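You operate a simulated robot arm through the tools that you are given. There is no shell and no other tool. Be economical: measure what you need, move in short steps, check, and stop when the job is done.

The job below is to be done with a simulated two-armed robot. You get a single attempt, and the scene is never put back.

TASK
Put the 345 N green block from the top of the drain stand on the top shelf of the spares rack. Then take the cap off the pulp jar and lay it down on the top of the trolley. Then take the pink cartridge and leave it on top of the blue pot. Then take the yellow pin and put it on the valve shelf. Then put the pink driver on top of the rim grease pot. Then lift the case lid open. Keep to this order. Set down upright: green block, pink cartridge.

Only the result counts: the job must be done as asked and must still hold three seconds after the hand-in. Knocking over, shifting, dropping, spilling or breaking anything else fails it. Lids that push on must go on centred and level and be pressed home; caps that screw on are set level and turned clockwise until they are tight.

THE ROBOT
Two 7-joint arms with two-finger parallel grippers on one trunk, on a base that drives. Base frame: it is fixed to the floor where the robot stands at the start and does not move with it; the origin is under the middle of the robot, x ahead of it, y to its left, z up. Units: mm, rad, N and s.
The left shoulder is at the start at [60, 143, 926], the right one opposite. With the tool pointing down near the work surface each hand reaches from about 100 to 700 mm from the robot's upright axis, wherever it stands, measured 20 degrees to its own side. Places, roughly: blue pot [-4000, 1000, 500]; case lid [-7200, 2000, 500]; pink driver [-5750, 0, 1000]; rim grease pot [-5500, -250, 750]; top shelf of the spares rack [-700, -3000, 1400]; valve shelf [-4000, 2200, 800]; yellow pin [-5750, -500, 750]. Payload 1.57 kg a hand.
The tool frame of a hand sits at the grasp point between the pads (the TCP): z along the fingers, y along the line on which they close. The tips reach 30 mm beyond it. The gripper opens to 110 mm. The fingers are 24 mm wide and 12 mm thick; the gripper's body (48 by 112 mm) begins 78 mm behind the TCP.
Orientation is that of the tool frame in the base frame, as a unit quaternion [x, y, z, w]. With the fingers straight down and closing along the base's y, the tool's x points along the base's -x, its y along +y and its z along -z.

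THE INTERFACE
- The arms move only by the tool step_arm. It takes "left_moves", "right_moves" or both (then of equal length, played together; a hand with none holds still); each is a list of rows, each an object (a shift or turn left out is 0, a gripper value left out holds the last) with "fingers": the opening, from 0 (shut) to 1 (fully open); "delta_pos": the shift along the base's x, y, z in units of 250 mm (1.0 is 250 mm), a list of three; "turn": the turn, a rotation vector about the base's x, y, z in units of 180 degrees (1.0 is 180 degrees), a list of three. In form: [{"fingers": fingers, "delta_pos": [dx, dy, dz], "turn": [rx, ry, rz]}, ...]. A call has 1 to 20 rows; each row is the pose to reach, as a shift and turn from the pose commanded when the call began. A call with a number of a shift or a turn outside -1 to 1 is refused whole. Rows are played at 5 a second. More than 50 mm and 0.15 rad between two rows, or a gripper value outside its range, and nothing of the call is played. A pose out of reach is approached as far as the arm can. The call stops where the force on the tool passes 40 N (or 10 N more than at its start, if that is more) or the arm is blocked; 0.2 s more then pass. The fingers move at their own pace (about 45 mm/s each) and stop on an object; they squeeze with about 23 N. The grip force told is the motor's: it shows also when the fingers shut on nothing. Time passes only in rows, and 0.2 s behind the last, so rows that repeat a pose let the fingers close. It gives the time, the measured TCP pose, the force on the tool (base axes), the opening and the grip force at its end, in the units of the frame above (readings bear some noise), with the torque about the TCP (base axes, N m) and any sound that the robot's microphone picked up.
- Cameras (640 x 400 px; columns grow to the right, rows downward): "scene" is now at [2.5, -46.5, 1511.5]; the picture's right is [-0.81, -0.59, 0.00], its down [-0.55, 0.75, -0.36] and it looks along [0.21, -0.29, -0.93] (base axes); focal length 214 px, centre (320, 200). "left" rides on the left gripper at [70, -16, -141] in its tool frame; the picture's right is [0.23, 0.97, 0.00], its down [-0.86, 0.20, -0.48] and it looks along [-0.47, 0.11, 0.88] (tool axes); focal length 222 px, centre (320, 200). "right" rides on the right gripper at [70, 16, -141] in its tool frame; the picture's right is [-0.23, 0.97, 0.00], its down [-0.85, -0.20, -0.48] and it looks along [-0.47, -0.11, 0.88] (tool axes); focal length 222 px, centre (320, 200). There is no depth. A picture from a camera that has moved, and an enlarged one, comes with that camera's place and axes in the base frame and with its lens.
- capture(camera): a new picture of that camera. It takes no simulated time.
- lift_body(by): slides the trunk up (or, below 0, down) by that many mm; the arms and the scene camera ride with it, the base frame stays. It gives what a move gives, with no picture.
- roll_base(legs): drives the robot by 1 to 6 legs, each [ahead, left, turn to the left] in mm, mm and rad, along the robot's own axes; the way and the turn of a leg run together, so that a leg with both is an arc; at most 1500 mm and 3.142 rad a leg. The arms and the cameras ride along, it lands a little off, and it stops where it bumps. It gives what a move gives.
- turn_head(pan, tilt): turns the head with the scene camera to pan (to the left, within 1.501 rad either way) and tilt (down, from -0.506 to 1.204), counted from straight ahead of the robot. It gives what a move gives.
- enlarge(camera, box): a new picture of the part [left, top, right, bottom] of that camera's present view, enlarged. It takes no simulated time.
- hand_in(): hands the job in; it is judged then, once.

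Go step by step. Nothing tells you exact positions but the pictures and the camera data: compare them with the known pose of the tool, close in by small moves and look again before you grip or let go. The budget is 165 turns and 130 pictures, counting those below and the enlarged ones. Unless the task says otherwise, let go and move clear before handing in.

The tools are called after "Request:" as a command line: name --argument value ..., lists and objects as JSON in quotes. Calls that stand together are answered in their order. step_arm: Moves the arms, as the interface text tells. Its arguments: {"type":"object","properties":{"left_moves":{"type":"array","items":{"type":"object","properties":{"fingers":{"type":"number"},"delta_pos":{"type":"array","items":{"type":"number"}},"turn":{"type":"array","items":{"type":"number"}}}}},"right_moves":{"type":"array","items":{"type":"object","properties":{"fingers":{"type":"number"},"delta_pos":{"type":"array","items":{"type":"number"}},"turn":{"type":"array","items":{"type":"number"}}}}}},"required":[]} The other tools are called the same way: lift_body (by) slides the trunk up or down; roll_base (legs) drives the base; turn_head (pan, tilt) turns the head that bears the scene camera; capture (camera) takes a picture; enlarge (camera, box) takes an enlarged picture of a part of a camera's view; hand_in () hands the job in.

At the start:

```text
time_s: 0.0
left_tcp_pos: [468.6, 330.5, 1085.0]
left_tool_rot: [0.0, 1.0, 0.0, 0.0]
left_contact_force: [-0.1, -0.3, 0.2]
left_ft_torque: [0.0, -0.02, 0.03]
left_opening: 109.8
left_finger_force: 0.0
right_tcp_pos: [384.5, -63.3, 1063.2]
right_tool_rot: [0.0, 1.0, 0.001, 0.001]
right_contact_force: [-0.9, 0.3, 0.8]
right_ft_torque: [0.02, 0.0, 0.02]
right_opening: 110.0
right_finger_force: 0.1
trunk travel left (down, up): [-525.0, 65.0]
robot x, y, heading: [0.9, 0.4, 0.003]
head pan, tilt: [-0.937, 1.201]
```

scene: 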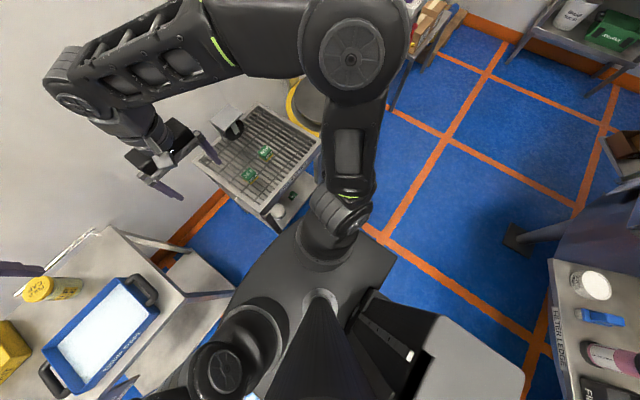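
right: 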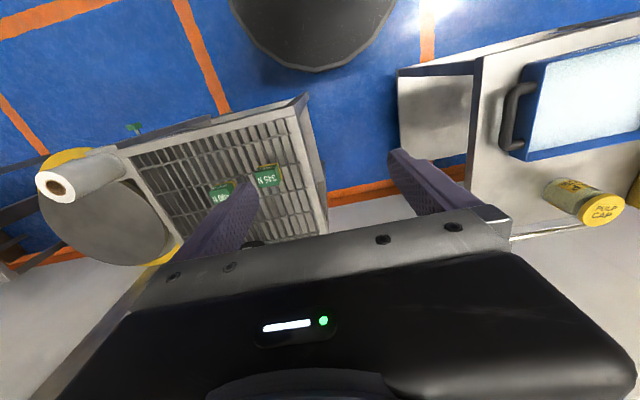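
left: 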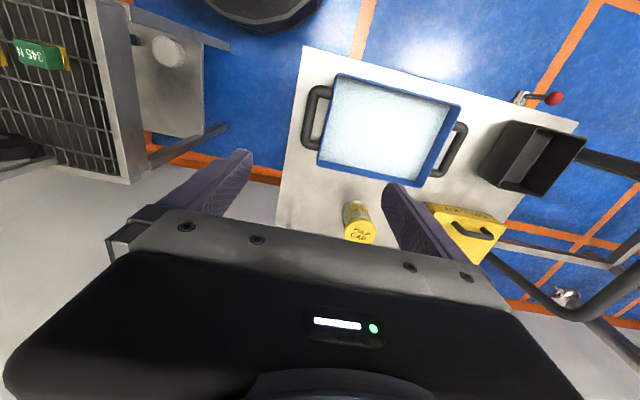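

The drain stand with two green blocks is ahead-right; the pulp jar stands on the trolley ahead-left. I'll look closer at the block labels first.

Request:
enlarge --camera "right" --box '[120, 90, 340, 250]'

Request:
enlarge --camera "scene" --box '[180, 90, 340, 240]'

```text
2.50 times, centred on (230, 170) of right
camera zoom: at [314.8, -46.7, 1205.0], right [0.23, 0.97, 0.0], down [0.85, -0.2, 0.48], along [0.47, -0.11, -0.88], focal length 555 px, centre (545, 275)
```

zoom: 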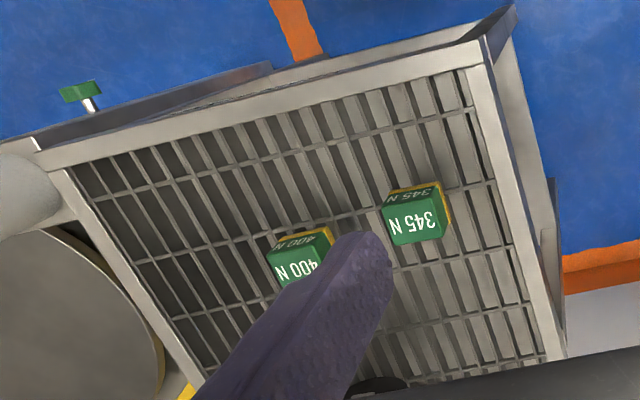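

```text
2.67 times, centred on (260, 165) of scene
camera zoom: at [2.5, -46.5, 1511.5], right [-0.81, -0.59, 0.0], down [-0.55, 0.75, -0.36], along [0.21, -0.29, -0.93], focal length 572 px, centre (480, 293)
```

zoom: 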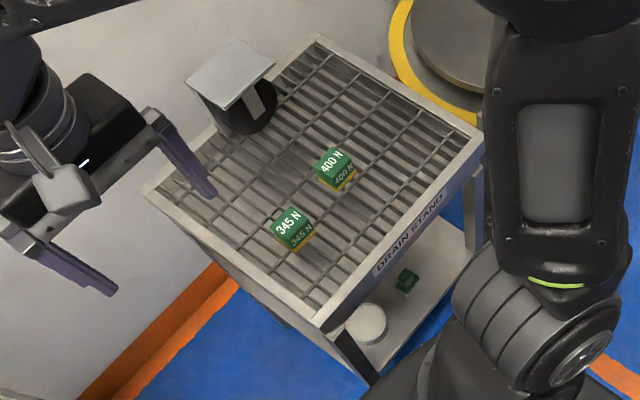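

The 345 N block's top is at about (488, -211, 728). I'll bring the right hand above it and glance toward the rack.

Request:
step_arm --right_moves '[{"delta_pos": [0.07, -0.1, -0.12]}, {"delta_pos": [0.14, -0.2, -0.24]}, {"delta_pos": [0.21, -0.3, -0.36]}, {"delta_pos": [0.28, -0.4, -0.48]}, {"delta_pos": [0.34, -0.49, -0.6]}, {"delta_pos": [0.41, -0.59, -0.7]}, {"delta_pos": [0.41, -0.59, -0.7]}]'

Request:
capture --camera "right"

Request:
turn_head --pan -1.5 --tilt 0.2

Request:
capture --camera "scene"

```text
time_s: 1.6
left_tcp_pos: [467.7, 330.4, 1084.9]
left_tool_rot: [0.0, 1.0, 0.0, 0.0]
left_contact_force: [-0.3, 0.0, -0.5]
left_ft_torque: [0.01, -0.04, 0.0]
left_opening: 110.1
left_finger_force: 0.0
right_tcp_pos: [490.5, -208.4, 891.0]
right_tool_rot: [0.0, 1.0, 0.001, 0.001]
right_contact_force: [-0.5, 0.9, -0.1]
right_ft_torque: [-0.01, -0.03, 0.01]
right_opening: 110.0
right_finger_force: 0.1
trunk travel left (down, up): [-525.0, 65.0]
robot x, y, heading: [0.8, 1.5, 0.002]
head pan, tilt: [-0.937, 1.201]
```

```text
124 pictures are left
camera right: at [419.9, -192.8, 1031.7], right [0.23, 0.97, 0.0], down [0.85, -0.2, 0.48], along [0.47, -0.11, -0.88], focal length 222 px, centre (320, 200)
```

right: 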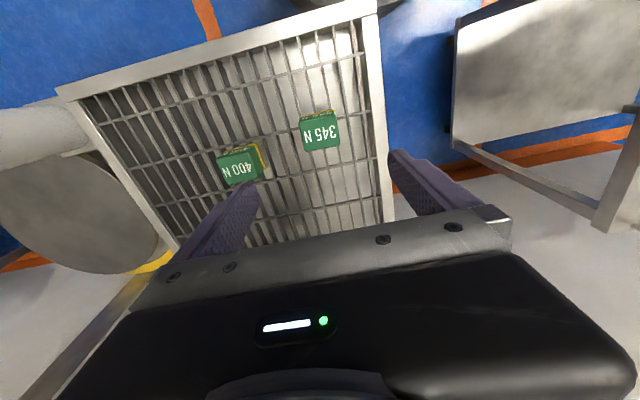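

```text
time_s: 2.9
left_tcp_pos: [469.3, 331.0, 1085.4]
left_tool_rot: [0.0, 1.0, 0.0, 0.0]
left_contact_force: [0.0, 0.2, 0.6]
left_ft_torque: [-0.01, 0.01, -0.03]
left_opening: 110.4
left_finger_force: 0.0
right_tcp_pos: [491.5, -208.0, 889.8]
right_tool_rot: [0.0, 1.0, 0.001, 0.001]
right_contact_force: [0.6, 0.4, -0.5]
right_ft_torque: [-0.01, -0.01, 0.02]
right_opening: 110.1
right_finger_force: 0.0
trunk travel left (down, up): [-525.0, 65.0]
robot x, y, heading: [0.4, 1.6, 0.001]
head pan, tilt: [-1.499, 0.201]
```

```text
123 pictures are left
camera scene: at [-23.8, -94.4, 1592.8], right [-1.0, -0.07, 0.0], down [-0.01, 0.2, -0.98], along [0.07, -0.98, -0.2], focal length 214 px, centre (320, 200)
```

scene: 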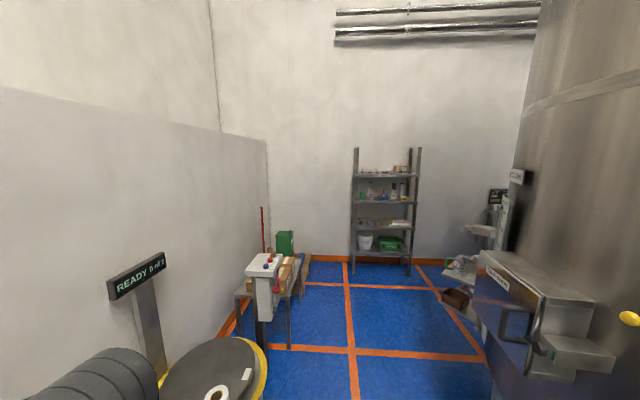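

Block found; the rack's open top shelf is high, so I'll grip the block with the tool tilted forward. First I'll back off a little for arm room.

Request:
roll_base --legs '[[-180, 0, 0]]'

Request:
step_arm --right_moves '[{"turn": [0, -0.045, 0], "delta_pos": [0, 0, 0]}, {"turn": [0, -0.09, 0], "delta_pos": [0, 0, 0]}, {"turn": [0, -0.135, 0], "delta_pos": [0, 0, 0]}, {"turn": [0, -0.18, 0], "delta_pos": [0, 0, 0]}, {"turn": [0, -0.225, 0], "delta_pos": [0, 0, 0]}, {"turn": [0, -0.27, 0], "delta_pos": [0, 0, 0]}, {"turn": [0, -0.315, 0], "delta_pos": [0, 0, 0]}, {"turn": [0, -0.333, 0], "delta_pos": [0.05, 0, -0.1]}, {"turn": [0, -0.333, 0], "delta_pos": [0.1, 0, -0.2]}, {"turn": [0, -0.333, 0], "delta_pos": [0.2, 0, -0.3]}, {"turn": [0, -0.333, 0], "delta_pos": [0.3, 0, -0.4]}, {"turn": [0, -0.333, 0], "delta_pos": [0.3, 0, -0.4]}]'

Request:
capture --camera "right"

Request:
turn_head --pan -0.5 --tilt 0.9

Request:
capture --camera "scene"

```text
time_s: 4.4
left_tcp_pos: [289.8, 329.7, 1085.4]
left_tool_rot: [0.002, 1.0, 0.0, 0.0]
left_contact_force: [-0.4, -0.1, 0.2]
left_ft_torque: [0.02, -0.07, 0.03]
left_opening: 110.3
left_finger_force: 0.0
right_tcp_pos: [311.7, -209.9, 890.0]
right_tool_rot: [0.0, 1.0, 0.001, 0.001]
right_contact_force: [-0.5, 0.5, 0.5]
right_ft_torque: [-0.02, -0.05, 0.0]
right_opening: 109.8
right_finger_force: 0.1
trunk travel left (down, up): [-525.0, 65.0]
robot x, y, heading: [-180.0, -1.8, 0.002]
head pan, tilt: [-1.499, 0.201]
```

```text
time_s: 7.0
left_tcp_pos: [291.0, 330.6, 1085.5]
left_tool_rot: [0.001, 1.0, -0.001, 0.0]
left_contact_force: [0.1, -0.3, 0.4]
left_ft_torque: [0.01, -0.01, 0.02]
left_opening: 110.2
left_finger_force: 0.0
right_tcp_pos: [388.3, -208.0, 788.8]
right_tool_rot: [-0.001, 0.866, 0.002, 0.5]
right_contact_force: [0.4, -0.7, 0.3]
right_ft_torque: [-0.03, 0.0, -0.01]
right_opening: 110.0
right_finger_force: 0.0
right hand out of reach, approached as far as the arm can: row 6, 7, 8
trunk travel left (down, up): [-525.0, 65.0]
robot x, y, heading: [-176.4, -3.1, -0.0]
head pan, tilt: [-1.499, 0.201]
```

```text
122 pictures are left
camera right: at [229.6, -192.0, 799.8], right [0.11, 0.97, 0.2], down [0.01, -0.2, 0.98], along [0.99, -0.11, -0.04], focal length 222 px, centre (320, 200)
```

right: 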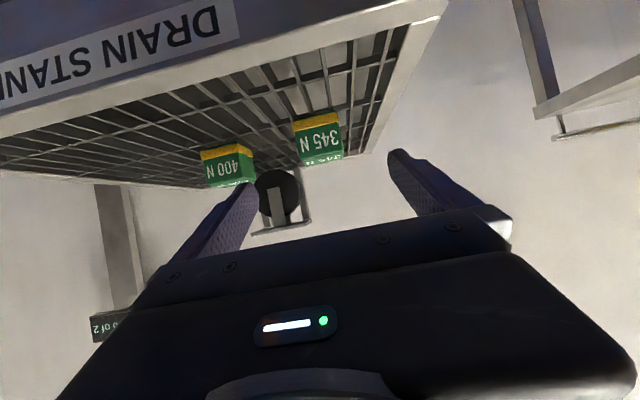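

```text
time_s: 8.2
left_tcp_pos: [290.7, 329.6, 1084.4]
left_tool_rot: [0.001, 1.0, 0.0, 0.0]
left_contact_force: [-0.6, -0.4, -0.2]
left_ft_torque: [0.0, 0.02, 0.04]
left_opening: 110.0
left_finger_force: 0.0
right_tcp_pos: [387.1, -207.8, 787.6]
right_tool_rot: [0.0, 0.866, 0.0, 0.5]
right_contact_force: [-1.7, -0.1, -0.1]
right_ft_torque: [0.01, 0.01, 0.01]
right_opening: 109.9
right_finger_force: 0.1
trunk travel left (down, up): [-525.0, 65.0]
robot x, y, heading: [-180.5, -0.5, -0.005]
head pan, tilt: [-0.499, 0.901]
```

```text
121 pictures are left
camera scene: at [-142.6, -37.6, 1531.3], right [-0.48, -0.88, 0.0], down [-0.69, 0.38, -0.62], along [0.55, -0.3, -0.78], focal length 214 px, centre (320, 200)
```

scene: 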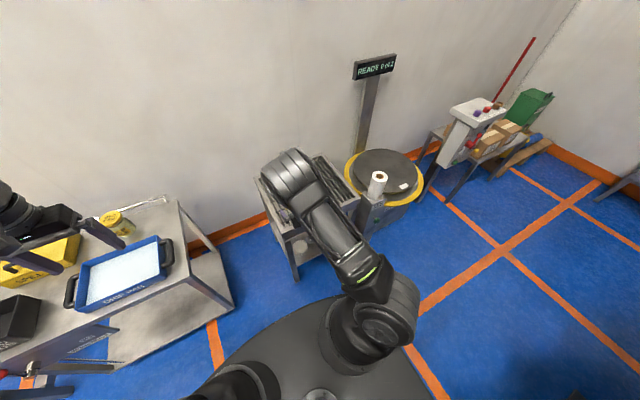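

Request:
enlarge --camera "right" --box '[180, 80, 380, 205]'

```text
3.20 times, centred on (280, 142) of right
camera zoom: at [229.6, -192.2, 800.0], right [0.11, 0.97, 0.2], down [0.01, -0.2, 0.98], along [0.99, -0.11, -0.04], focal length 711 px, centre (448, 384)
```

zoom: 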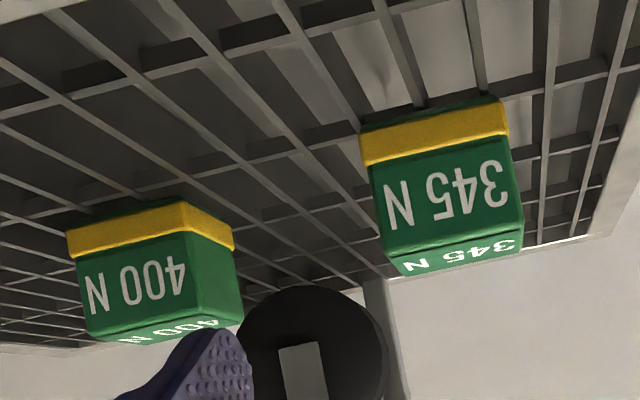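

Block front face at x≈463, top z≈745, about 48 mm wide; the 400 N block is near, so I narrow the opening and slide in along the tool axis.

Request:
step_arm --right_moves '[{"fingers": 0.76, "delta_pos": [0, 0, 0]}, {"fingers": 0.76, "delta_pos": [0, 0, 0]}, {"fingers": 0.76, "delta_pos": [0.08, 0.002, -0.048]}, {"fingers": 0.76, "delta_pos": [0.16, 0.003, -0.096]}, {"fingers": 0.76, "delta_pos": [0.24, 0.004, -0.144]}, {"fingers": 0.76, "delta_pos": [0.24, 0.004, -0.144]}]'

Request:
capture --camera "right"

```text
time_s: 9.6
left_tcp_pos: [291.6, 329.6, 1084.5]
left_tool_rot: [0.001, 1.0, 0.0, 0.0]
left_contact_force: [-0.8, 0.8, -0.2]
left_ft_torque: [-0.02, -0.02, -0.05]
left_opening: 110.1
left_finger_force: 0.0
right_tcp_pos: [445.9, -209.1, 754.1]
right_tool_rot: [0.0, 0.866, 0.0, 0.5]
right_contact_force: [-0.4, -1.1, 0.0]
right_ft_torque: [-0.01, -0.02, 0.03]
right_opening: 83.5
right_finger_force: 0.0
trunk travel left (down, up): [-525.0, 65.0]
robot x, y, heading: [-179.3, -3.8, -0.0]
head pan, tilt: [-0.499, 0.901]
```

```text
119 pictures are left
camera right: at [288.8, -192.6, 765.7], right [0.11, 0.97, 0.2], down [0.01, -0.2, 0.98], along [0.99, -0.11, -0.04], focal length 222 px, centre (320, 200)
```

right: 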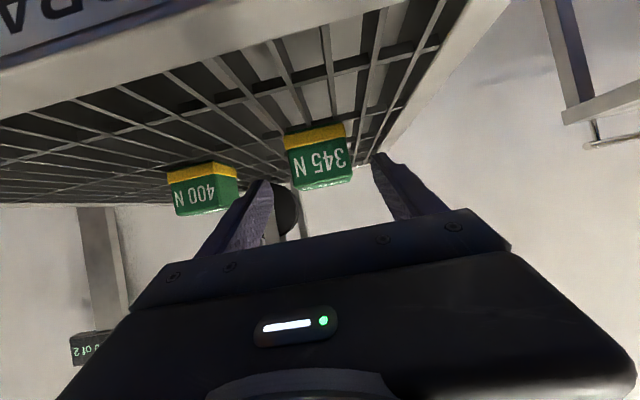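

Request:
step_arm --right_moves '[{"delta_pos": [0.09, 0.016, -0.045]}, {"delta_pos": [0.18, 0.016, -0.09]}, {"delta_pos": [0.18, 0.016, -0.09]}]'

Request:
enlarge --camera "right" --box '[120, 60, 480, 285]'

```text
time_s: 10.4
left_tcp_pos: [290.7, 330.2, 1084.6]
left_tool_rot: [0.001, 1.0, 0.001, 0.0]
left_contact_force: [1.1, 0.0, -0.3]
left_ft_torque: [-0.01, -0.03, -0.03]
left_opening: 109.9
left_finger_force: 0.1
right_tcp_pos: [492.5, -204.9, 733.1]
right_tool_rot: [0.0, 0.866, 0.001, 0.5]
right_contact_force: [0.0, 0.5, 0.1]
right_ft_torque: [-0.01, 0.0, 0.0]
right_opening: 83.5
right_finger_force: 0.0
trunk travel left (down, up): [-525.0, 65.0]
robot x, y, heading: [-181.7, 0.6, -0.004]
head pan, tilt: [-0.499, 0.901]
```

```text
1.78 times, centred on (300, 172) of right
camera zoom: at [333.6, -188.8, 743.7], right [0.11, 0.97, 0.2], down [0.01, -0.2, 0.98], along [0.99, -0.11, -0.04], focal length 395 px, centre (356, 249)
```

zoom: 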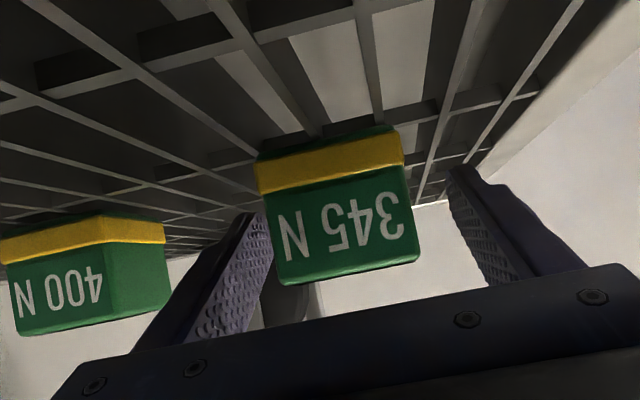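

Block sits between the fingers; centring by 2 mm and closing, then lifting slightly.

Request:
step_arm --right_moves '[{"delta_pos": [0, -0.012, 0]}, {"delta_pos": [0, -0.012, 0], "fingers": 0.2}, {"delta_pos": [0, -0.012, 0], "fingers": 0.2}, {"delta_pos": [0, -0.012, 0], "fingers": 0.2}, {"delta_pos": [0, -0.012, 0], "fingers": 0.2}, {"delta_pos": [0, -0.012, 0], "fingers": 0.2}, {"delta_pos": [0, -0.012, 0.12], "fingers": 0.2}, {"delta_pos": [0, -0.012, 0.28], "fingers": 0.2}, {"delta_pos": [0, -0.012, 0.4], "fingers": 0.2}, {"delta_pos": [0, -0.012, 0.4], "fingers": 0.2}]'

Request:
capture --camera "right"

```text
time_s: 12.6
left_tcp_pos: [290.9, 331.9, 1083.3]
left_tool_rot: [0.001, 1.0, 0.0, -0.001]
left_contact_force: [0.2, -0.8, -0.1]
left_ft_torque: [-0.04, 0.0, -0.03]
left_opening: 110.3
left_finger_force: 0.0
right_tcp_pos: [492.3, -207.5, 830.9]
right_tool_rot: [0.001, 0.866, -0.001, 0.5]
right_contact_force: [0.0, 0.2, -0.7]
right_ft_torque: [0.0, -0.05, 0.02]
right_opening: 22.2
right_finger_force: 0.0
trunk travel left (down, up): [-525.0, 65.0]
robot x, y, heading: [-177.9, -2.7, -0.001]
head pan, tilt: [-0.499, 0.901]
```

```text
117 pictures are left
camera right: at [334.8, -191.0, 842.0], right [0.11, 0.97, 0.2], down [0.01, -0.2, 0.98], along [0.99, -0.11, -0.04], focal length 222 px, centre (320, 200)
```

right: 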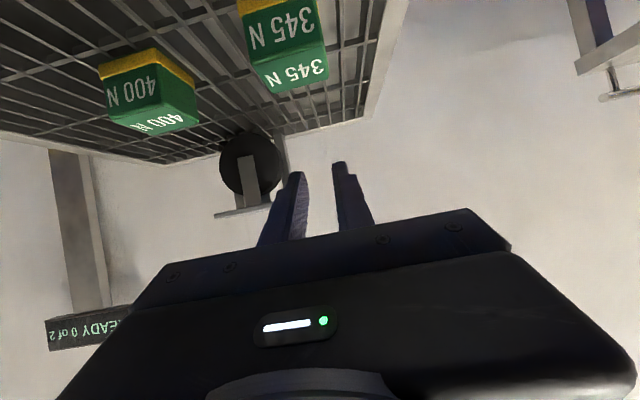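

The fingers shut without the block. I'll check where it is now.

Request:
enlarge --camera "right" --box '[80, 0, 400, 200]'

Request:
enlarge --camera "scene" --box '[240, 130, 400, 230]'

```text
2.00 times, centred on (240, 100) of right
camera zoom: at [334.8, -191.0, 842.0], right [0.11, 0.97, 0.2], down [0.01, -0.2, 0.98], along [0.99, -0.11, -0.04], focal length 444 px, centre (480, 400)
```

zoom: 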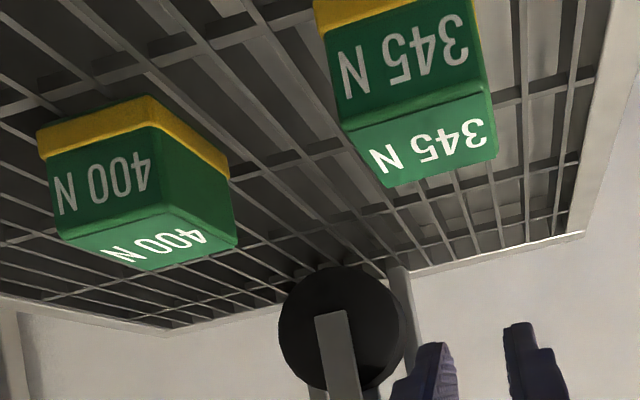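

```text
4.00 times, centred on (320, 180) of scene
camera zoom: at [-142.4, -37.5, 1531.3], right [-0.48, -0.88, 0.0], down [-0.69, 0.38, -0.62], along [0.54, -0.3, -0.78], focal length 858 px, centre (320, 280)
```

zoom: 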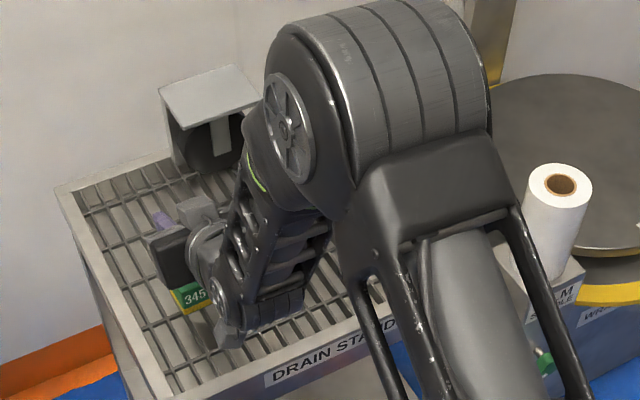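

The block is still in place and upright, so the fingers must have slipped off it. I'll go back down slightly deeper and close without lifting, to read the grip.

Request:
step_arm --right_moves '[{"fingers": 0.76}, {"fingers": 0.76}, {"fingers": 0.76}, {"fingers": 0.76}, {"fingers": 0.76, "delta_pos": [0, 0, -0.15]}, {"fingers": 0.76, "delta_pos": [0, 0, -0.3]}, {"fingers": 0.76, "delta_pos": [0.02, 0, -0.4]}, {"fingers": 0.76, "delta_pos": [0.02, 0, -0.4]}, {"fingers": 0.1, "delta_pos": [0.02, 0, -0.4]}, {"fingers": 0.1, "delta_pos": [0.02, 0, -0.4]}, {"fingers": 0.1, "delta_pos": [0.02, 0, -0.4]}]'

Request:
capture --camera "right"

```text
time_s: 15.0
left_tcp_pos: [291.5, 329.9, 1085.5]
left_tool_rot: [0.001, 1.0, -0.001, -0.001]
left_contact_force: [0.0, -0.4, -0.3]
left_ft_torque: [-0.02, -0.01, 0.01]
left_opening: 110.3
left_finger_force: 0.1
right_tcp_pos: [497.8, -210.0, 732.9]
right_tool_rot: [0.0, 0.866, 0.001, 0.5]
right_contact_force: [-0.2, 0.0, 0.8]
right_ft_torque: [-0.01, -0.01, 0.0]
right_opening: 47.9
right_finger_force: 20.4
trunk travel left (down, up): [-525.0, 65.0]
robot x, y, heading: [-180.4, 0.1, -0.004]
head pan, tilt: [-0.499, 0.901]
```

```text
114 pictures are left
camera right: at [339.9, -193.4, 743.4], right [0.11, 0.97, 0.2], down [0.01, -0.2, 0.98], along [0.99, -0.11, -0.04], focal length 222 px, centre (320, 200)
```

right: 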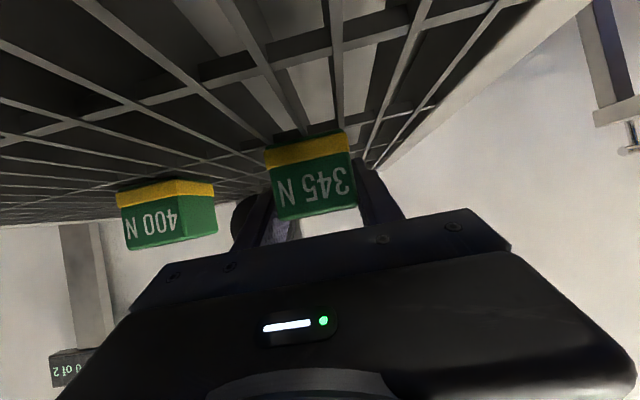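

It is gripped (48 mm, 20 N). I'll lift slowly this time.

Request:
step_arm --right_moves '[{"fingers": 0.0}, {"fingers": 0.0}, {"fingers": 0.0, "delta_pos": [0, 0, 0.01]}, {"fingers": 0.0, "delta_pos": [0, 0, 0.03]}, {"fingers": 0.0, "delta_pos": [0, 0, 0.05]}, {"fingers": 0.0, "delta_pos": [0, 0, 0.07]}]'

Request:
capture --camera "right"

```text
time_s: 16.4
left_tcp_pos: [290.9, 329.6, 1084.5]
left_tool_rot: [0.001, 1.0, -0.001, 0.001]
left_contact_force: [0.1, 0.2, 0.3]
left_ft_torque: [0.02, 0.02, 0.03]
left_opening: 110.1
left_finger_force: 0.0
right_tcp_pos: [495.7, -208.2, 749.4]
right_tool_rot: [0.001, 0.866, 0.0, 0.5]
right_contact_force: [-0.9, 0.2, -0.9]
right_ft_torque: [0.0, 0.01, -0.01]
right_opening: 47.7
right_finger_force: 23.2
trunk travel left (down, up): [-525.0, 65.0]
robot x, y, heading: [-177.8, -1.5, -0.006]
head pan, tilt: [-0.499, 0.901]
```

```text
113 pictures are left
camera right: at [338.7, -192.1, 760.0], right [0.11, 0.97, 0.2], down [0.01, -0.2, 0.98], along [0.99, -0.11, -0.04], focal length 222 px, centre (320, 200)
```

right: 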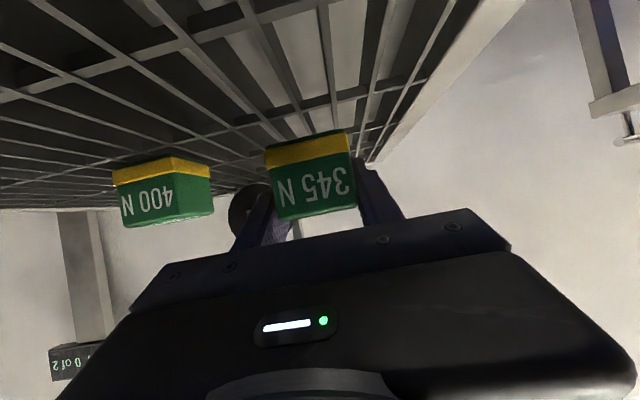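

Held. Raising it clear.

Request:
step_arm --right_moves '[{"fingers": 0.0, "delta_pos": [0, 0, 0.08]}, {"fingers": 0.0, "delta_pos": [0, 0, 0.16]}, {"fingers": 0.0, "delta_pos": [0, 0, 0.24]}, {"fingers": 0.0, "delta_pos": [0, 0, 0.32]}, {"fingers": 0.0, "delta_pos": [0, 0, 0.4]}, {"fingers": 0.0, "delta_pos": [0, 0, 0.48]}, {"fingers": 0.0, "delta_pos": [-0.08, 0, 0.56]}, {"fingers": 0.0, "delta_pos": [-0.16, 0, 0.64]}, {"fingers": 0.0, "delta_pos": [-0.24, 0, 0.72]}, {"fingers": 0.0, "delta_pos": [-0.32, 0, 0.8]}, {"fingers": 0.0, "delta_pos": [-0.32, 0, 0.8]}]'

Request:
turn_head --pan -1.5 --tilt 0.7

Request:
capture --camera "scene"

Request:
turn_head --pan 1.5 --tilt 0.6

Request:
capture --camera "scene"

```text
time_s: 18.8
left_tcp_pos: [291.3, 330.1, 1084.3]
left_tool_rot: [0.0, 1.0, 0.0, 0.0]
left_contact_force: [0.3, -0.6, 0.1]
left_ft_torque: [0.02, 0.04, 0.01]
left_opening: 109.8
left_finger_force: 0.0
right_tcp_pos: [417.7, -206.3, 949.5]
right_tool_rot: [0.0, 0.866, 0.0, 0.5]
right_contact_force: [0.4, -0.1, -1.0]
right_ft_torque: [0.03, 0.02, -0.02]
right_opening: 47.7
right_finger_force: 23.3
trunk travel left (down, up): [-525.0, 65.0]
robot x, y, heading: [-178.7, -5.1, 0.0]
head pan, tilt: [-0.499, 0.901]
```

```text
time_s: 20.1
left_tcp_pos: [290.8, 330.5, 1085.4]
left_tool_rot: [0.001, 1.0, 0.0, 0.0]
left_contact_force: [0.3, 0.3, 0.9]
left_ft_torque: [0.03, -0.02, -0.05]
left_opening: 109.9
left_finger_force: 0.0
right_tcp_pos: [417.0, -206.0, 949.6]
right_tool_rot: [0.0, 0.866, 0.0, 0.5]
right_contact_force: [0.2, -0.3, -1.4]
right_ft_torque: [0.01, 0.0, -0.01]
right_opening: 47.6
right_finger_force: 22.5
trunk travel left (down, up): [-525.0, 65.0]
robot x, y, heading: [-178.2, 3.7, -0.005]
head pan, tilt: [-1.499, 0.7]
```

```text
112 pictures are left
camera scene: at [-202.8, -86.1, 1547.4], right [-1.0, -0.07, 0.0], down [-0.05, 0.64, -0.76], along [0.05, -0.76, -0.64], focal length 214 px, centre (320, 200)
```

scene: 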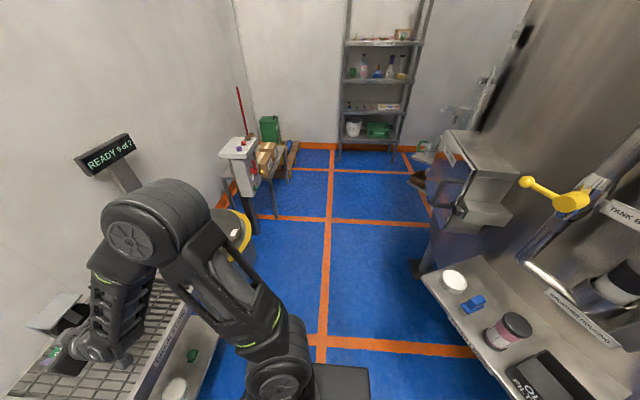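

```text
time_s: 22.7
left_tcp_pos: [291.8, 330.7, 1084.7]
left_tool_rot: [0.001, 1.0, 0.0, 0.0]
left_contact_force: [0.0, -0.8, 0.6]
left_ft_torque: [-0.03, 0.02, 0.0]
left_opening: 110.0
left_finger_force: 0.0
right_tcp_pos: [417.5, -206.3, 950.2]
right_tool_rot: [0.001, 0.867, 0.0, 0.499]
right_contact_force: [0.2, 0.1, -0.5]
right_ft_torque: [-0.04, -0.02, 0.0]
right_opening: 47.6
right_finger_force: 22.6
trunk travel left (down, up): [-525.0, 65.0]
robot x, y, heading: [-177.9, 5.1, -0.005]
head pan, tilt: [1.499, 0.6]
```

```text
111 pictures are left
camera scene: at [-202.4, 86.8, 1556.1], right [1.0, -0.07, 0.0], down [-0.04, -0.56, -0.83], along [0.06, 0.82, -0.56], focal length 214 px, centre (320, 200)
```

scene: 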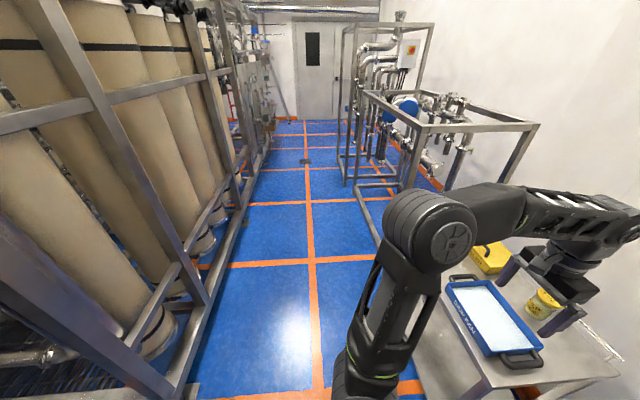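

Block held firmly. The aisle to the right leads to the rack; I'll turn and drive most of the way, then look.

Request:
roll_base --legs '[[0, 0, -1.571], [1400, 0, 0], [300, -250, 0]]'

Request:
turn_head --pan -0.1 --tilt 0.25

Request:
capture --camera "scene"

```text
time_s: 35.5
left_tcp_pos: [-73.7, -2161.9, 1085.5]
left_tool_rot: [0.704, 0.711, 0.0, 0.0]
left_contact_force: [0.4, 0.1, 0.1]
left_ft_torque: [0.03, -0.03, 0.03]
left_opening: 109.9
left_finger_force: 0.0
right_tcp_pos: [-610.4, -2293.0, 949.3]
right_tool_rot: [0.61, 0.616, -0.351, 0.355]
right_contact_force: [0.4, -1.1, -0.4]
right_ft_torque: [-0.03, 0.01, 0.03]
right_opening: 47.7
right_finger_force: 23.2
trunk travel left (down, up): [-525.0, 65.0]
robot x, y, heading: [-408.6, -1694.3, -1.56]
head pan, tilt: [1.499, 0.6]
```

```text
time_s: 37.2
left_tcp_pos: [-75.2, -2160.5, 1085.8]
left_tool_rot: [0.704, 0.711, 0.0, 0.0]
left_contact_force: [-0.3, -0.1, 0.2]
left_ft_torque: [-0.01, 0.0, -0.04]
left_opening: 110.2
left_finger_force: 0.0
right_tcp_pos: [-610.3, -2291.6, 949.6]
right_tool_rot: [0.609, 0.615, -0.352, 0.356]
right_contact_force: [0.5, 0.2, -1.3]
right_ft_torque: [0.0, 0.02, -0.02]
right_opening: 47.7
right_finger_force: 22.8
trunk travel left (down, up): [-525.0, 65.0]
robot x, y, heading: [-410.4, -1698.9, -1.559]
head pan, tilt: [-0.099, 0.25]
```

```text
110 pictures are left
camera scene: at [-419.0, -1759.4, 1588.3], right [-1.0, 0.09, 0.0], down [0.02, 0.25, -0.97], along [-0.09, -0.97, -0.25], focal length 214 px, centre (320, 200)
```

scene: 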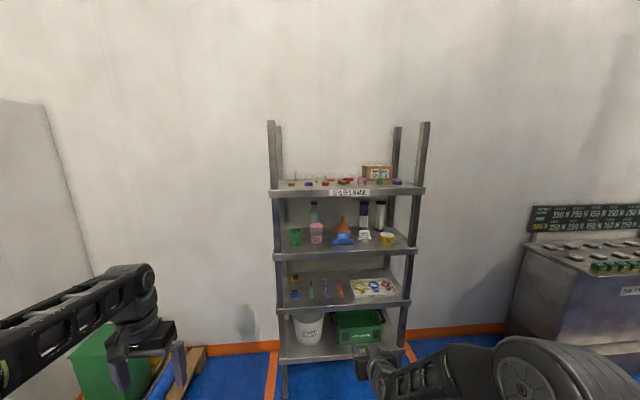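

Request:
enlarge --camera "scene" --box '[260, 110, 440, 222]'

```text
3.56 times, centred on (350, 166) of scene
camera zoom: at [-419.0, -1759.4, 1588.3], right [-1.0, 0.09, 0.0], down [0.02, 0.25, -0.97], along [-0.09, -0.97, -0.25], focal length 763 px, centre (213, 321)
```

zoom: 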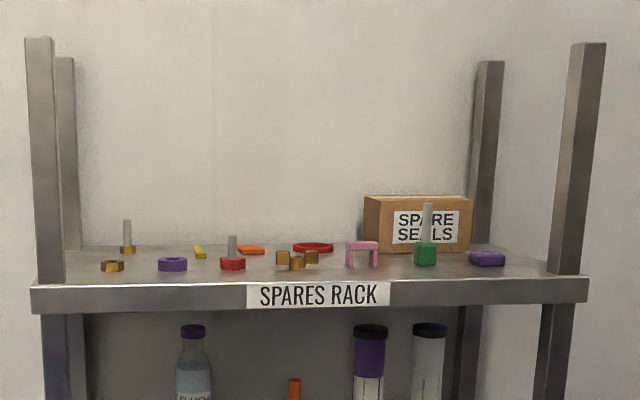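

Top shelf has small parts; there is a free strip along its front edge. Raising the trunk for parallax and then lifting the hand above shelf height.

Request:
lift_body --by 65

Request:
step_arm --right_moves '[{"delta_pos": [0, 0, 0.16]}, {"delta_pos": [0, 0, 0.32]}, {"delta_pos": [0, 0, 0.48]}, {"delta_pos": [0, 0, 0.64]}, {"delta_pos": [0, 0, 0.8]}, {"delta_pos": [0, 0, 0.96]}, {"delta_pos": [0, 0, 0.96]}]'

Request:
step_arm --right_moves '[{"delta_pos": [0, 0, 0.16]}, {"delta_pos": [0, 0, 0.32]}, {"delta_pos": [0, 0, 0.48]}, {"delta_pos": [0, 0, 0.64]}, {"delta_pos": [0, 0, 0.8]}, {"delta_pos": [0, 0, 0.92]}, {"delta_pos": [0, 0, 0.92]}]'

Request:
capture --camera "scene"

```text
time_s: 38.2
left_tcp_pos: [-75.0, -2160.4, 1149.4]
left_tool_rot: [0.703, 0.711, 0.0, 0.0]
left_contact_force: [0.9, 0.2, -0.5]
left_ft_torque: [0.02, -0.01, -0.01]
left_opening: 109.5
left_finger_force: 0.1
right_tcp_pos: [-609.9, -2293.6, 1014.1]
right_tool_rot: [0.61, 0.615, -0.351, 0.355]
right_contact_force: [0.3, -0.3, -0.4]
right_ft_torque: [0.02, 0.0, -0.01]
right_opening: 47.5
right_finger_force: 23.6
trunk travel left (down, up): [-590.0, 0.0]
robot x, y, heading: [-404.1, -1692.7, -1.562]
head pan, tilt: [-0.099, 0.25]
```

```text
time_s: 39.8
left_tcp_pos: [-74.6, -2160.2, 1149.0]
left_tool_rot: [0.703, 0.711, 0.0, 0.0]
left_contact_force: [0.3, -0.6, 0.2]
left_ft_torque: [0.01, 0.0, -0.01]
left_opening: 109.9
left_finger_force: 0.0
right_tcp_pos: [-609.4, -2294.2, 1253.4]
right_tool_rot: [0.61, 0.615, -0.352, 0.356]
right_contact_force: [-0.3, -0.1, -0.7]
right_ft_torque: [-0.01, 0.0, 0.04]
right_opening: 47.5
right_finger_force: 23.3
trunk travel left (down, up): [-590.0, 0.0]
robot x, y, heading: [-412.4, -1690.8, -1.563]
head pan, tilt: [-0.099, 0.25]
```

```text
time_s: 41.4
left_tcp_pos: [-74.3, -2160.8, 1150.4]
left_tool_rot: [0.703, 0.711, 0.0, 0.0]
left_contact_force: [1.0, 0.2, 0.5]
left_ft_torque: [-0.01, -0.01, -0.02]
left_opening: 110.1
left_finger_force: 0.1
right_tcp_pos: [-609.1, -2291.4, 1486.1]
right_tool_rot: [0.609, 0.616, -0.351, 0.355]
right_contact_force: [-1.0, 0.3, -0.6]
right_ft_torque: [-0.01, -0.01, 0.0]
right_opening: 47.5
right_finger_force: 23.4
trunk travel left (down, up): [-590.0, 0.0]
robot x, y, heading: [-411.7, -1697.5, -1.565]
head pan, tilt: [-0.099, 0.25]
```

```text
108 pictures are left
camera scene: at [-419.2, -1759.4, 1653.3], right [-1.0, 0.09, 0.0], down [0.02, 0.25, -0.97], along [-0.09, -0.97, -0.25], focal length 214 px, centre (320, 200)
```

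scene: 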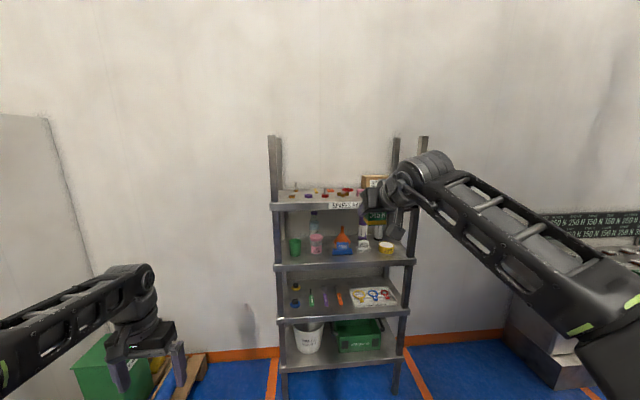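

Request:
enlarge --camera "scene" --box '[260, 150, 420, 250]'

Request:
capture --camera "right"

```text
4.00 times, centred on (340, 200) of scene
camera zoom: at [-419.2, -1759.4, 1653.3], right [-1.0, 0.09, 0.0], down [0.02, 0.25, -0.97], along [-0.09, -0.97, -0.25], focal length 858 px, centre (240, 200)
```

zoom: 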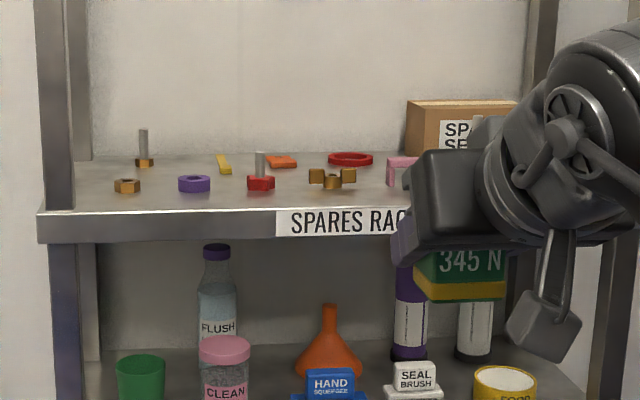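

```text
106 pictures are left
camera right: at [-595.7, -2133.4, 1497.1], right [0.97, -0.1, 0.2], down [-0.2, -0.02, 0.98], along [-0.1, -0.99, -0.04], focal length 222 px, centre (320, 200)
```

right: 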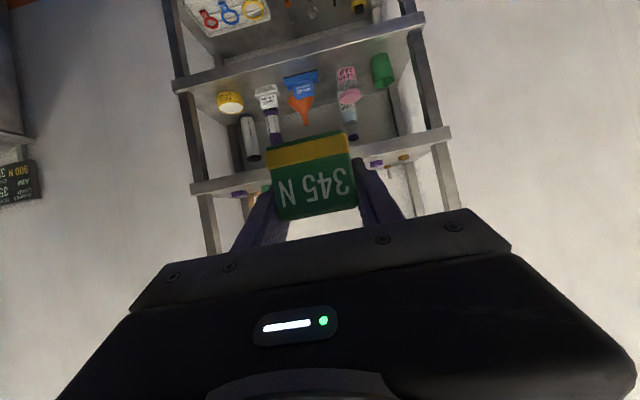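

Shelf edge lies somewhere around y −2700…−2850, z 1360–1400. I'll drive 200 mm closer and re-measure.

Request:
enlarge --camera "right" --box '[170, 90, 470, 240]'

Request:
roll_base --legs '[[200, 0, 0]]'

Request:
enlarge --camera "right" --box '[120, 60, 520, 260]'

Request:
capture --camera "scene"

```text
2.13 times, centred on (320, 165) of right
camera zoom: at [-595.7, -2133.4, 1497.1], right [0.97, -0.1, 0.2], down [-0.2, -0.02, 0.98], along [-0.1, -0.99, -0.04], focal length 474 px, centre (320, 275)
```

zoom: 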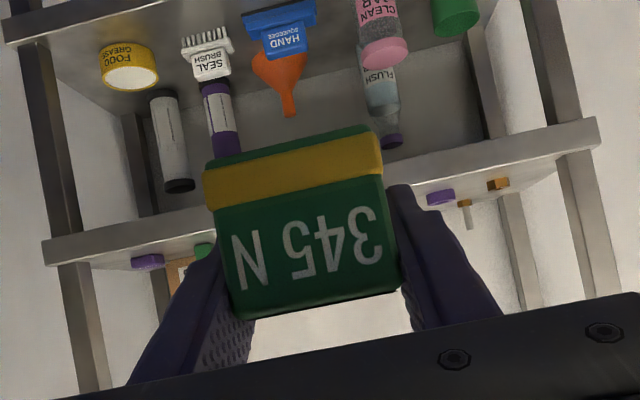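

```text
time_s: 43.0
left_tcp_pos: [-73.1, -2359.9, 1148.5]
left_tool_rot: [0.704, 0.71, 0.001, 0.0]
left_contact_force: [-1.3, 0.6, 0.8]
left_ft_torque: [0.02, 0.01, 0.03]
left_opening: 109.9
left_finger_force: 0.0
right_tcp_pos: [-607.5, -2489.0, 1485.4]
right_tool_rot: [0.61, 0.616, -0.351, 0.355]
right_contact_force: [-0.9, -1.7, -0.8]
right_ft_torque: [0.02, -0.04, 0.0]
right_opening: 47.7
right_finger_force: 22.8
trunk travel left (down, up): [-590.0, 0.0]
robot x, y, heading: [-403.7, -1892.7, -1.561]
head pan, tilt: [-0.099, 0.25]
```

```text
1.60 times, centred on (320, 160) of right
camera zoom: at [-594.1, -2332.4, 1496.4], right [0.97, -0.1, 0.2], down [-0.2, -0.02, 0.98], along [-0.1, -0.99, -0.04], focal length 355 px, centre (320, 264)
```

zoom: 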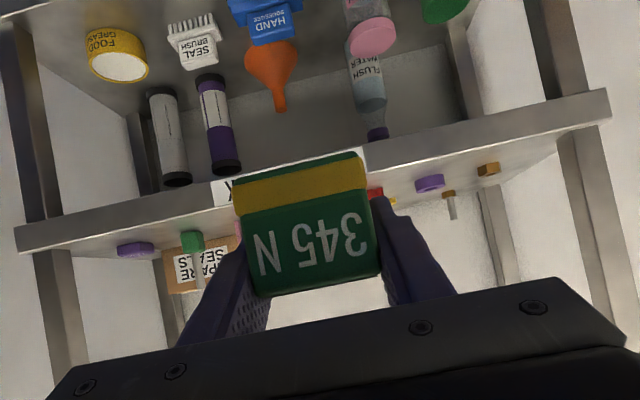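

```text
103 pictures are left
camera scene: at [-417.2, -1958.7, 1653.2], right [-1.0, 0.09, 0.0], down [0.02, 0.25, -0.97], along [-0.09, -0.96, -0.25], focal length 214 px, centre (320, 200)
```

scene: 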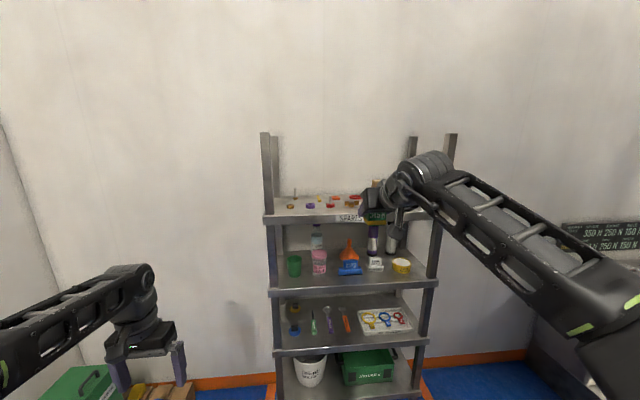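

Measured shelf edge: y≈−2802, z≈1373, free strip about 90 mm deep. Drive 290 mm more, staying above.

Request:
roll_base --legs '[[290, 0, 0]]'

Request:
enlarge --camera "right" --box '[120, 60, 520, 260]'

Request:
capture --camera "scene"

```text
time_s: 45.0
left_tcp_pos: [-72.1, -2650.0, 1149.3]
left_tool_rot: [0.704, 0.71, -0.001, 0.001]
left_contact_force: [-0.1, -0.6, 0.6]
left_ft_torque: [0.05, 0.02, -0.01]
left_opening: 110.1
left_finger_force: 0.1
right_tcp_pos: [-605.4, -2779.4, 1485.1]
right_tool_rot: [0.61, 0.616, -0.351, 0.355]
right_contact_force: [-0.3, -0.1, -0.6]
right_ft_torque: [-0.02, 0.05, 0.0]
right_opening: 47.7
right_finger_force: 23.5
trunk travel left (down, up): [-590.0, 0.0]
robot x, y, heading: [-404.9, -2182.3, -1.563]
head pan, tilt: [-0.099, 0.25]
```

```text
1.60 times, centred on (320, 160) of right
camera zoom: at [-591.6, -2622.5, 1496.5], right [0.97, -0.1, 0.2], down [-0.2, -0.02, 0.98], along [-0.1, -0.99, -0.04], focal length 355 px, centre (320, 264)
```

zoom: 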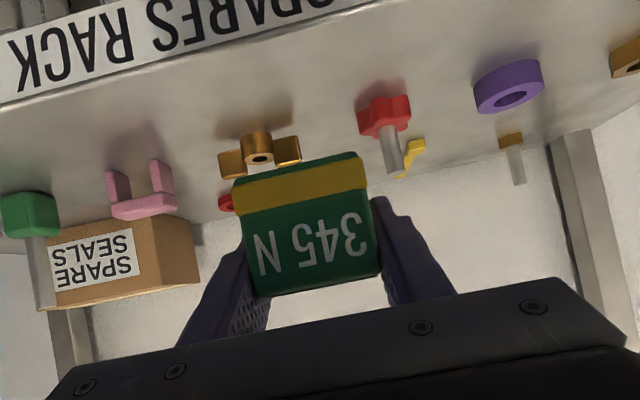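

```text
101 pictures are left
camera scene: at [-414.7, -2248.7, 1653.2], right [-1.0, 0.09, 0.0], down [0.02, 0.25, -0.97], along [-0.09, -0.96, -0.25], focal length 214 px, centre (320, 200)
```

scene: 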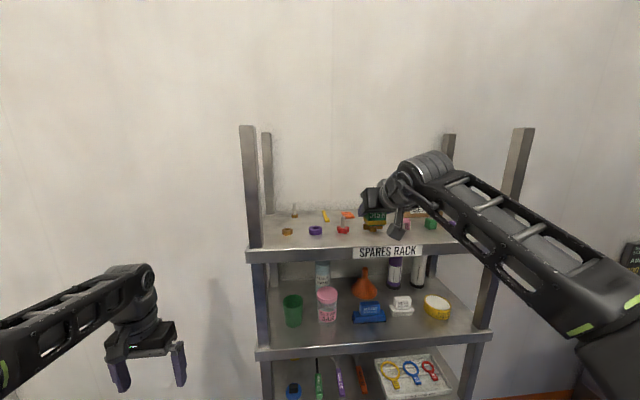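

Request:
step_arm --right_moves '[{"delta_pos": [0.01, -0.08, 0]}, {"delta_pos": [0.02, -0.16, 0]}, {"delta_pos": [0.03, -0.243, 0]}, {"delta_pos": [0.03, -0.243, -0.1]}, {"delta_pos": [0.03, -0.243, -0.2]}, {"delta_pos": [0.03, -0.243, -0.24]}, {"delta_pos": [0.03, -0.243, -0.24]}]'

Request:
enlarge --camera "right" --box '[120, 60, 520, 260]'

Request:
enlarge --camera "scene" --box '[300, 150, 460, 270]'

```text
time_s: 46.6
left_tcp_pos: [-71.2, -2649.0, 1149.8]
left_tool_rot: [0.704, 0.71, 0.0, -0.001]
left_contact_force: [-0.5, 0.4, 0.5]
left_ft_torque: [-0.01, 0.03, 0.02]
left_opening: 110.0
left_finger_force: 0.1
right_tcp_pos: [-597.7, -2841.3, 1425.8]
right_tool_rot: [0.61, 0.615, -0.352, 0.355]
right_contact_force: [-0.5, 0.2, -1.9]
right_ft_torque: [-0.02, 0.01, 0.02]
right_opening: 47.7
right_finger_force: 22.9
trunk travel left (down, up): [-590.0, 0.0]
robot x, y, heading: [-405.7, -2182.5, -1.559]
head pan, tilt: [-0.099, 0.25]
```

```text
1.60 times, centred on (320, 160) of right
camera zoom: at [-583.9, -2683.8, 1437.4], right [0.97, -0.1, 0.2], down [-0.2, -0.02, 0.98], along [-0.1, -0.99, -0.04], focal length 355 px, centre (320, 264)
```

zoom: 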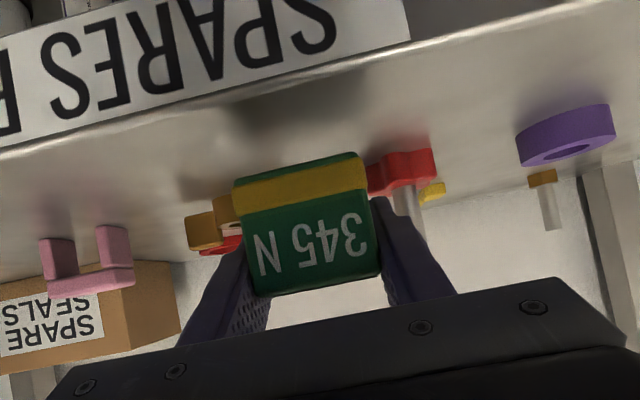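

```text
3.33 times, centred on (380, 210) of scene
camera zoom: at [-414.6, -2247.6, 1653.3], right [-1.0, 0.09, 0.0], down [0.02, 0.25, -0.97], along [-0.09, -0.96, -0.25], focal length 715 px, centre (120, 167)
```

zoom: 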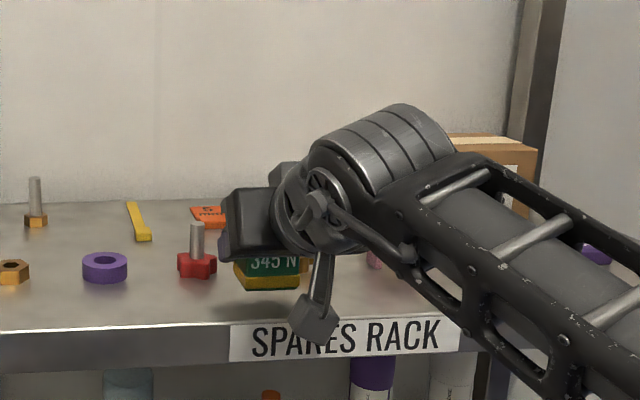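

Request:
step_arm --right_moves '[{"delta_pos": [0, 0, -0.03]}, {"delta_pos": [0, 0, -0.06]}, {"delta_pos": [0, 0, -0.068]}, {"delta_pos": [0, 0, -0.076]}, {"delta_pos": [0, 0, -0.084]}, {"delta_pos": [0, 0, -0.092]}]'

Request:
enlarge --camera "right" --box '[120, 60, 520, 260]'

```text
time_s: 48.0
left_tcp_pos: [-70.9, -2648.2, 1150.6]
left_tool_rot: [0.704, 0.711, -0.001, 0.0]
left_contact_force: [-0.3, 0.6, -0.3]
left_ft_torque: [-0.01, 0.0, 0.02]
left_opening: 110.1
left_finger_force: 0.1
right_tcp_pos: [-598.6, -2838.6, 1405.6]
right_tool_rot: [0.609, 0.614, -0.353, 0.357]
right_contact_force: [-3.1, -1.6, 21.0]
right_ft_torque: [0.12, 0.12, -0.06]
right_opening: 47.7
right_finger_force: 22.6
trunk travel left (down, up): [-590.0, 0.0]
robot x, y, heading: [-406.1, -2181.5, -1.561]
head pan, tilt: [-0.099, 0.25]
```

```text
1.60 times, centred on (320, 160) of right
camera zoom: at [-584.4, -2680.8, 1416.3], right [0.97, -0.1, 0.2], down [-0.2, -0.01, 0.98], along [-0.1, -0.99, -0.03], focal length 355 px, centre (320, 264)
```

zoom: 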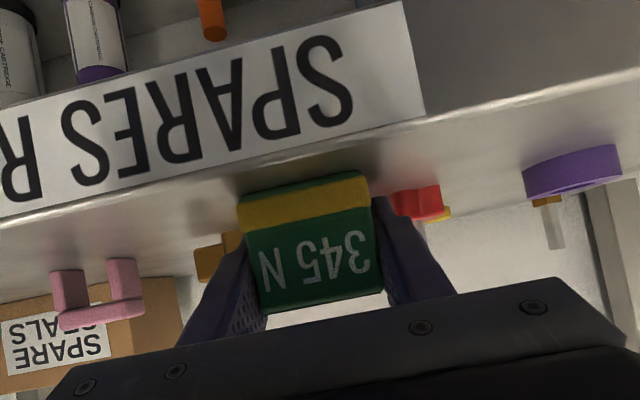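

Block is on the shelf. Relaxing, opening a little and backing out along the tool axis.

Request:
step_arm --right_moves '[{"delta_pos": [0, 0, 0.008]}, {"delta_pos": [0, 0, 0.01], "fingers": 0.6}, {"delta_pos": [0, 0, 0.01], "fingers": 0.6}, {"delta_pos": [0, 0, 0.01], "fingers": 0.6}, {"delta_pos": [0, 0.05, 0.04], "fingers": 0.6}, {"delta_pos": [0, 0.15, 0.1], "fingers": 0.6}, {"delta_pos": [0, 0.3, 0.19], "fingers": 0.6}, {"delta_pos": [0, 0.45, 0.27], "fingers": 0.6}, {"delta_pos": [0, 0.45, 0.27], "fingers": 0.6}]'

Request:
capture --camera "right"

Request:
enlarge --camera "scene" --box '[260, 170, 460, 280]'

```text
time_s: 50.0
left_tcp_pos: [-70.4, -2650.8, 1149.3]
left_tool_rot: [0.704, 0.71, 0.0, 0.0]
left_contact_force: [-0.2, -0.7, 0.2]
left_ft_torque: [-0.02, 0.01, 0.02]
left_opening: 109.8
left_finger_force: 0.1
right_tcp_pos: [-598.1, -2729.3, 1470.2]
right_tool_rot: [0.611, 0.615, -0.352, 0.354]
right_contact_force: [0.6, 0.2, 0.2]
right_ft_torque: [0.0, 0.01, -0.02]
right_opening: 65.8
right_finger_force: 0.0
trunk travel left (down, up): [-590.0, 0.0]
robot x, y, heading: [-404.0, -2185.9, -1.565]
head pan, tilt: [-0.099, 0.25]
```

```text
97 pictures are left
camera right: at [-584.2, -2571.6, 1481.7], right [0.97, -0.1, 0.2], down [-0.2, -0.02, 0.98], along [-0.1, -0.99, -0.04], focal length 222 px, centre (320, 200)
```

right: 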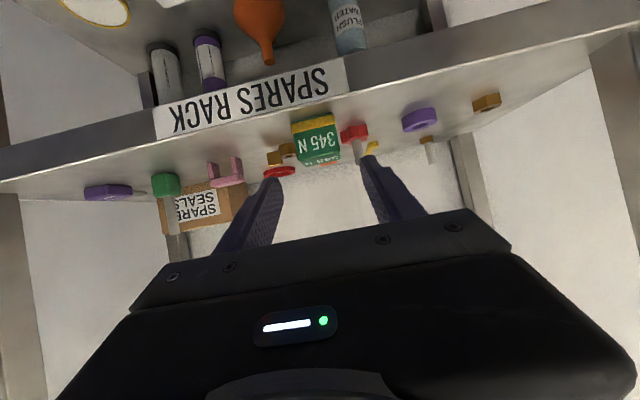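

```text
3.20 times, centred on (360, 225) of scene
camera zoom: at [-414.6, -2248.4, 1653.2], right [-1.0, 0.09, 0.0], down [0.02, 0.25, -0.97], along [-0.09, -0.96, -0.25], focal length 686 px, centre (192, 120)
```

zoom: 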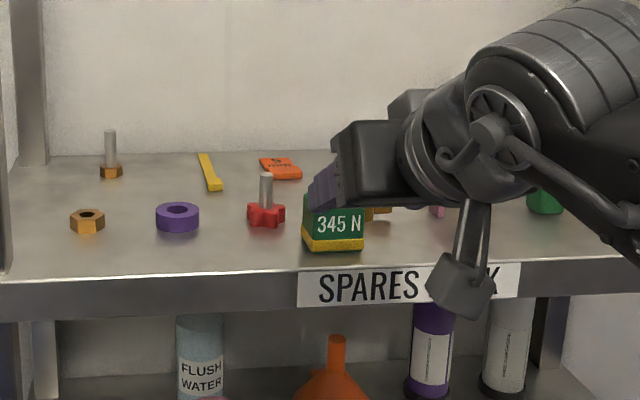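

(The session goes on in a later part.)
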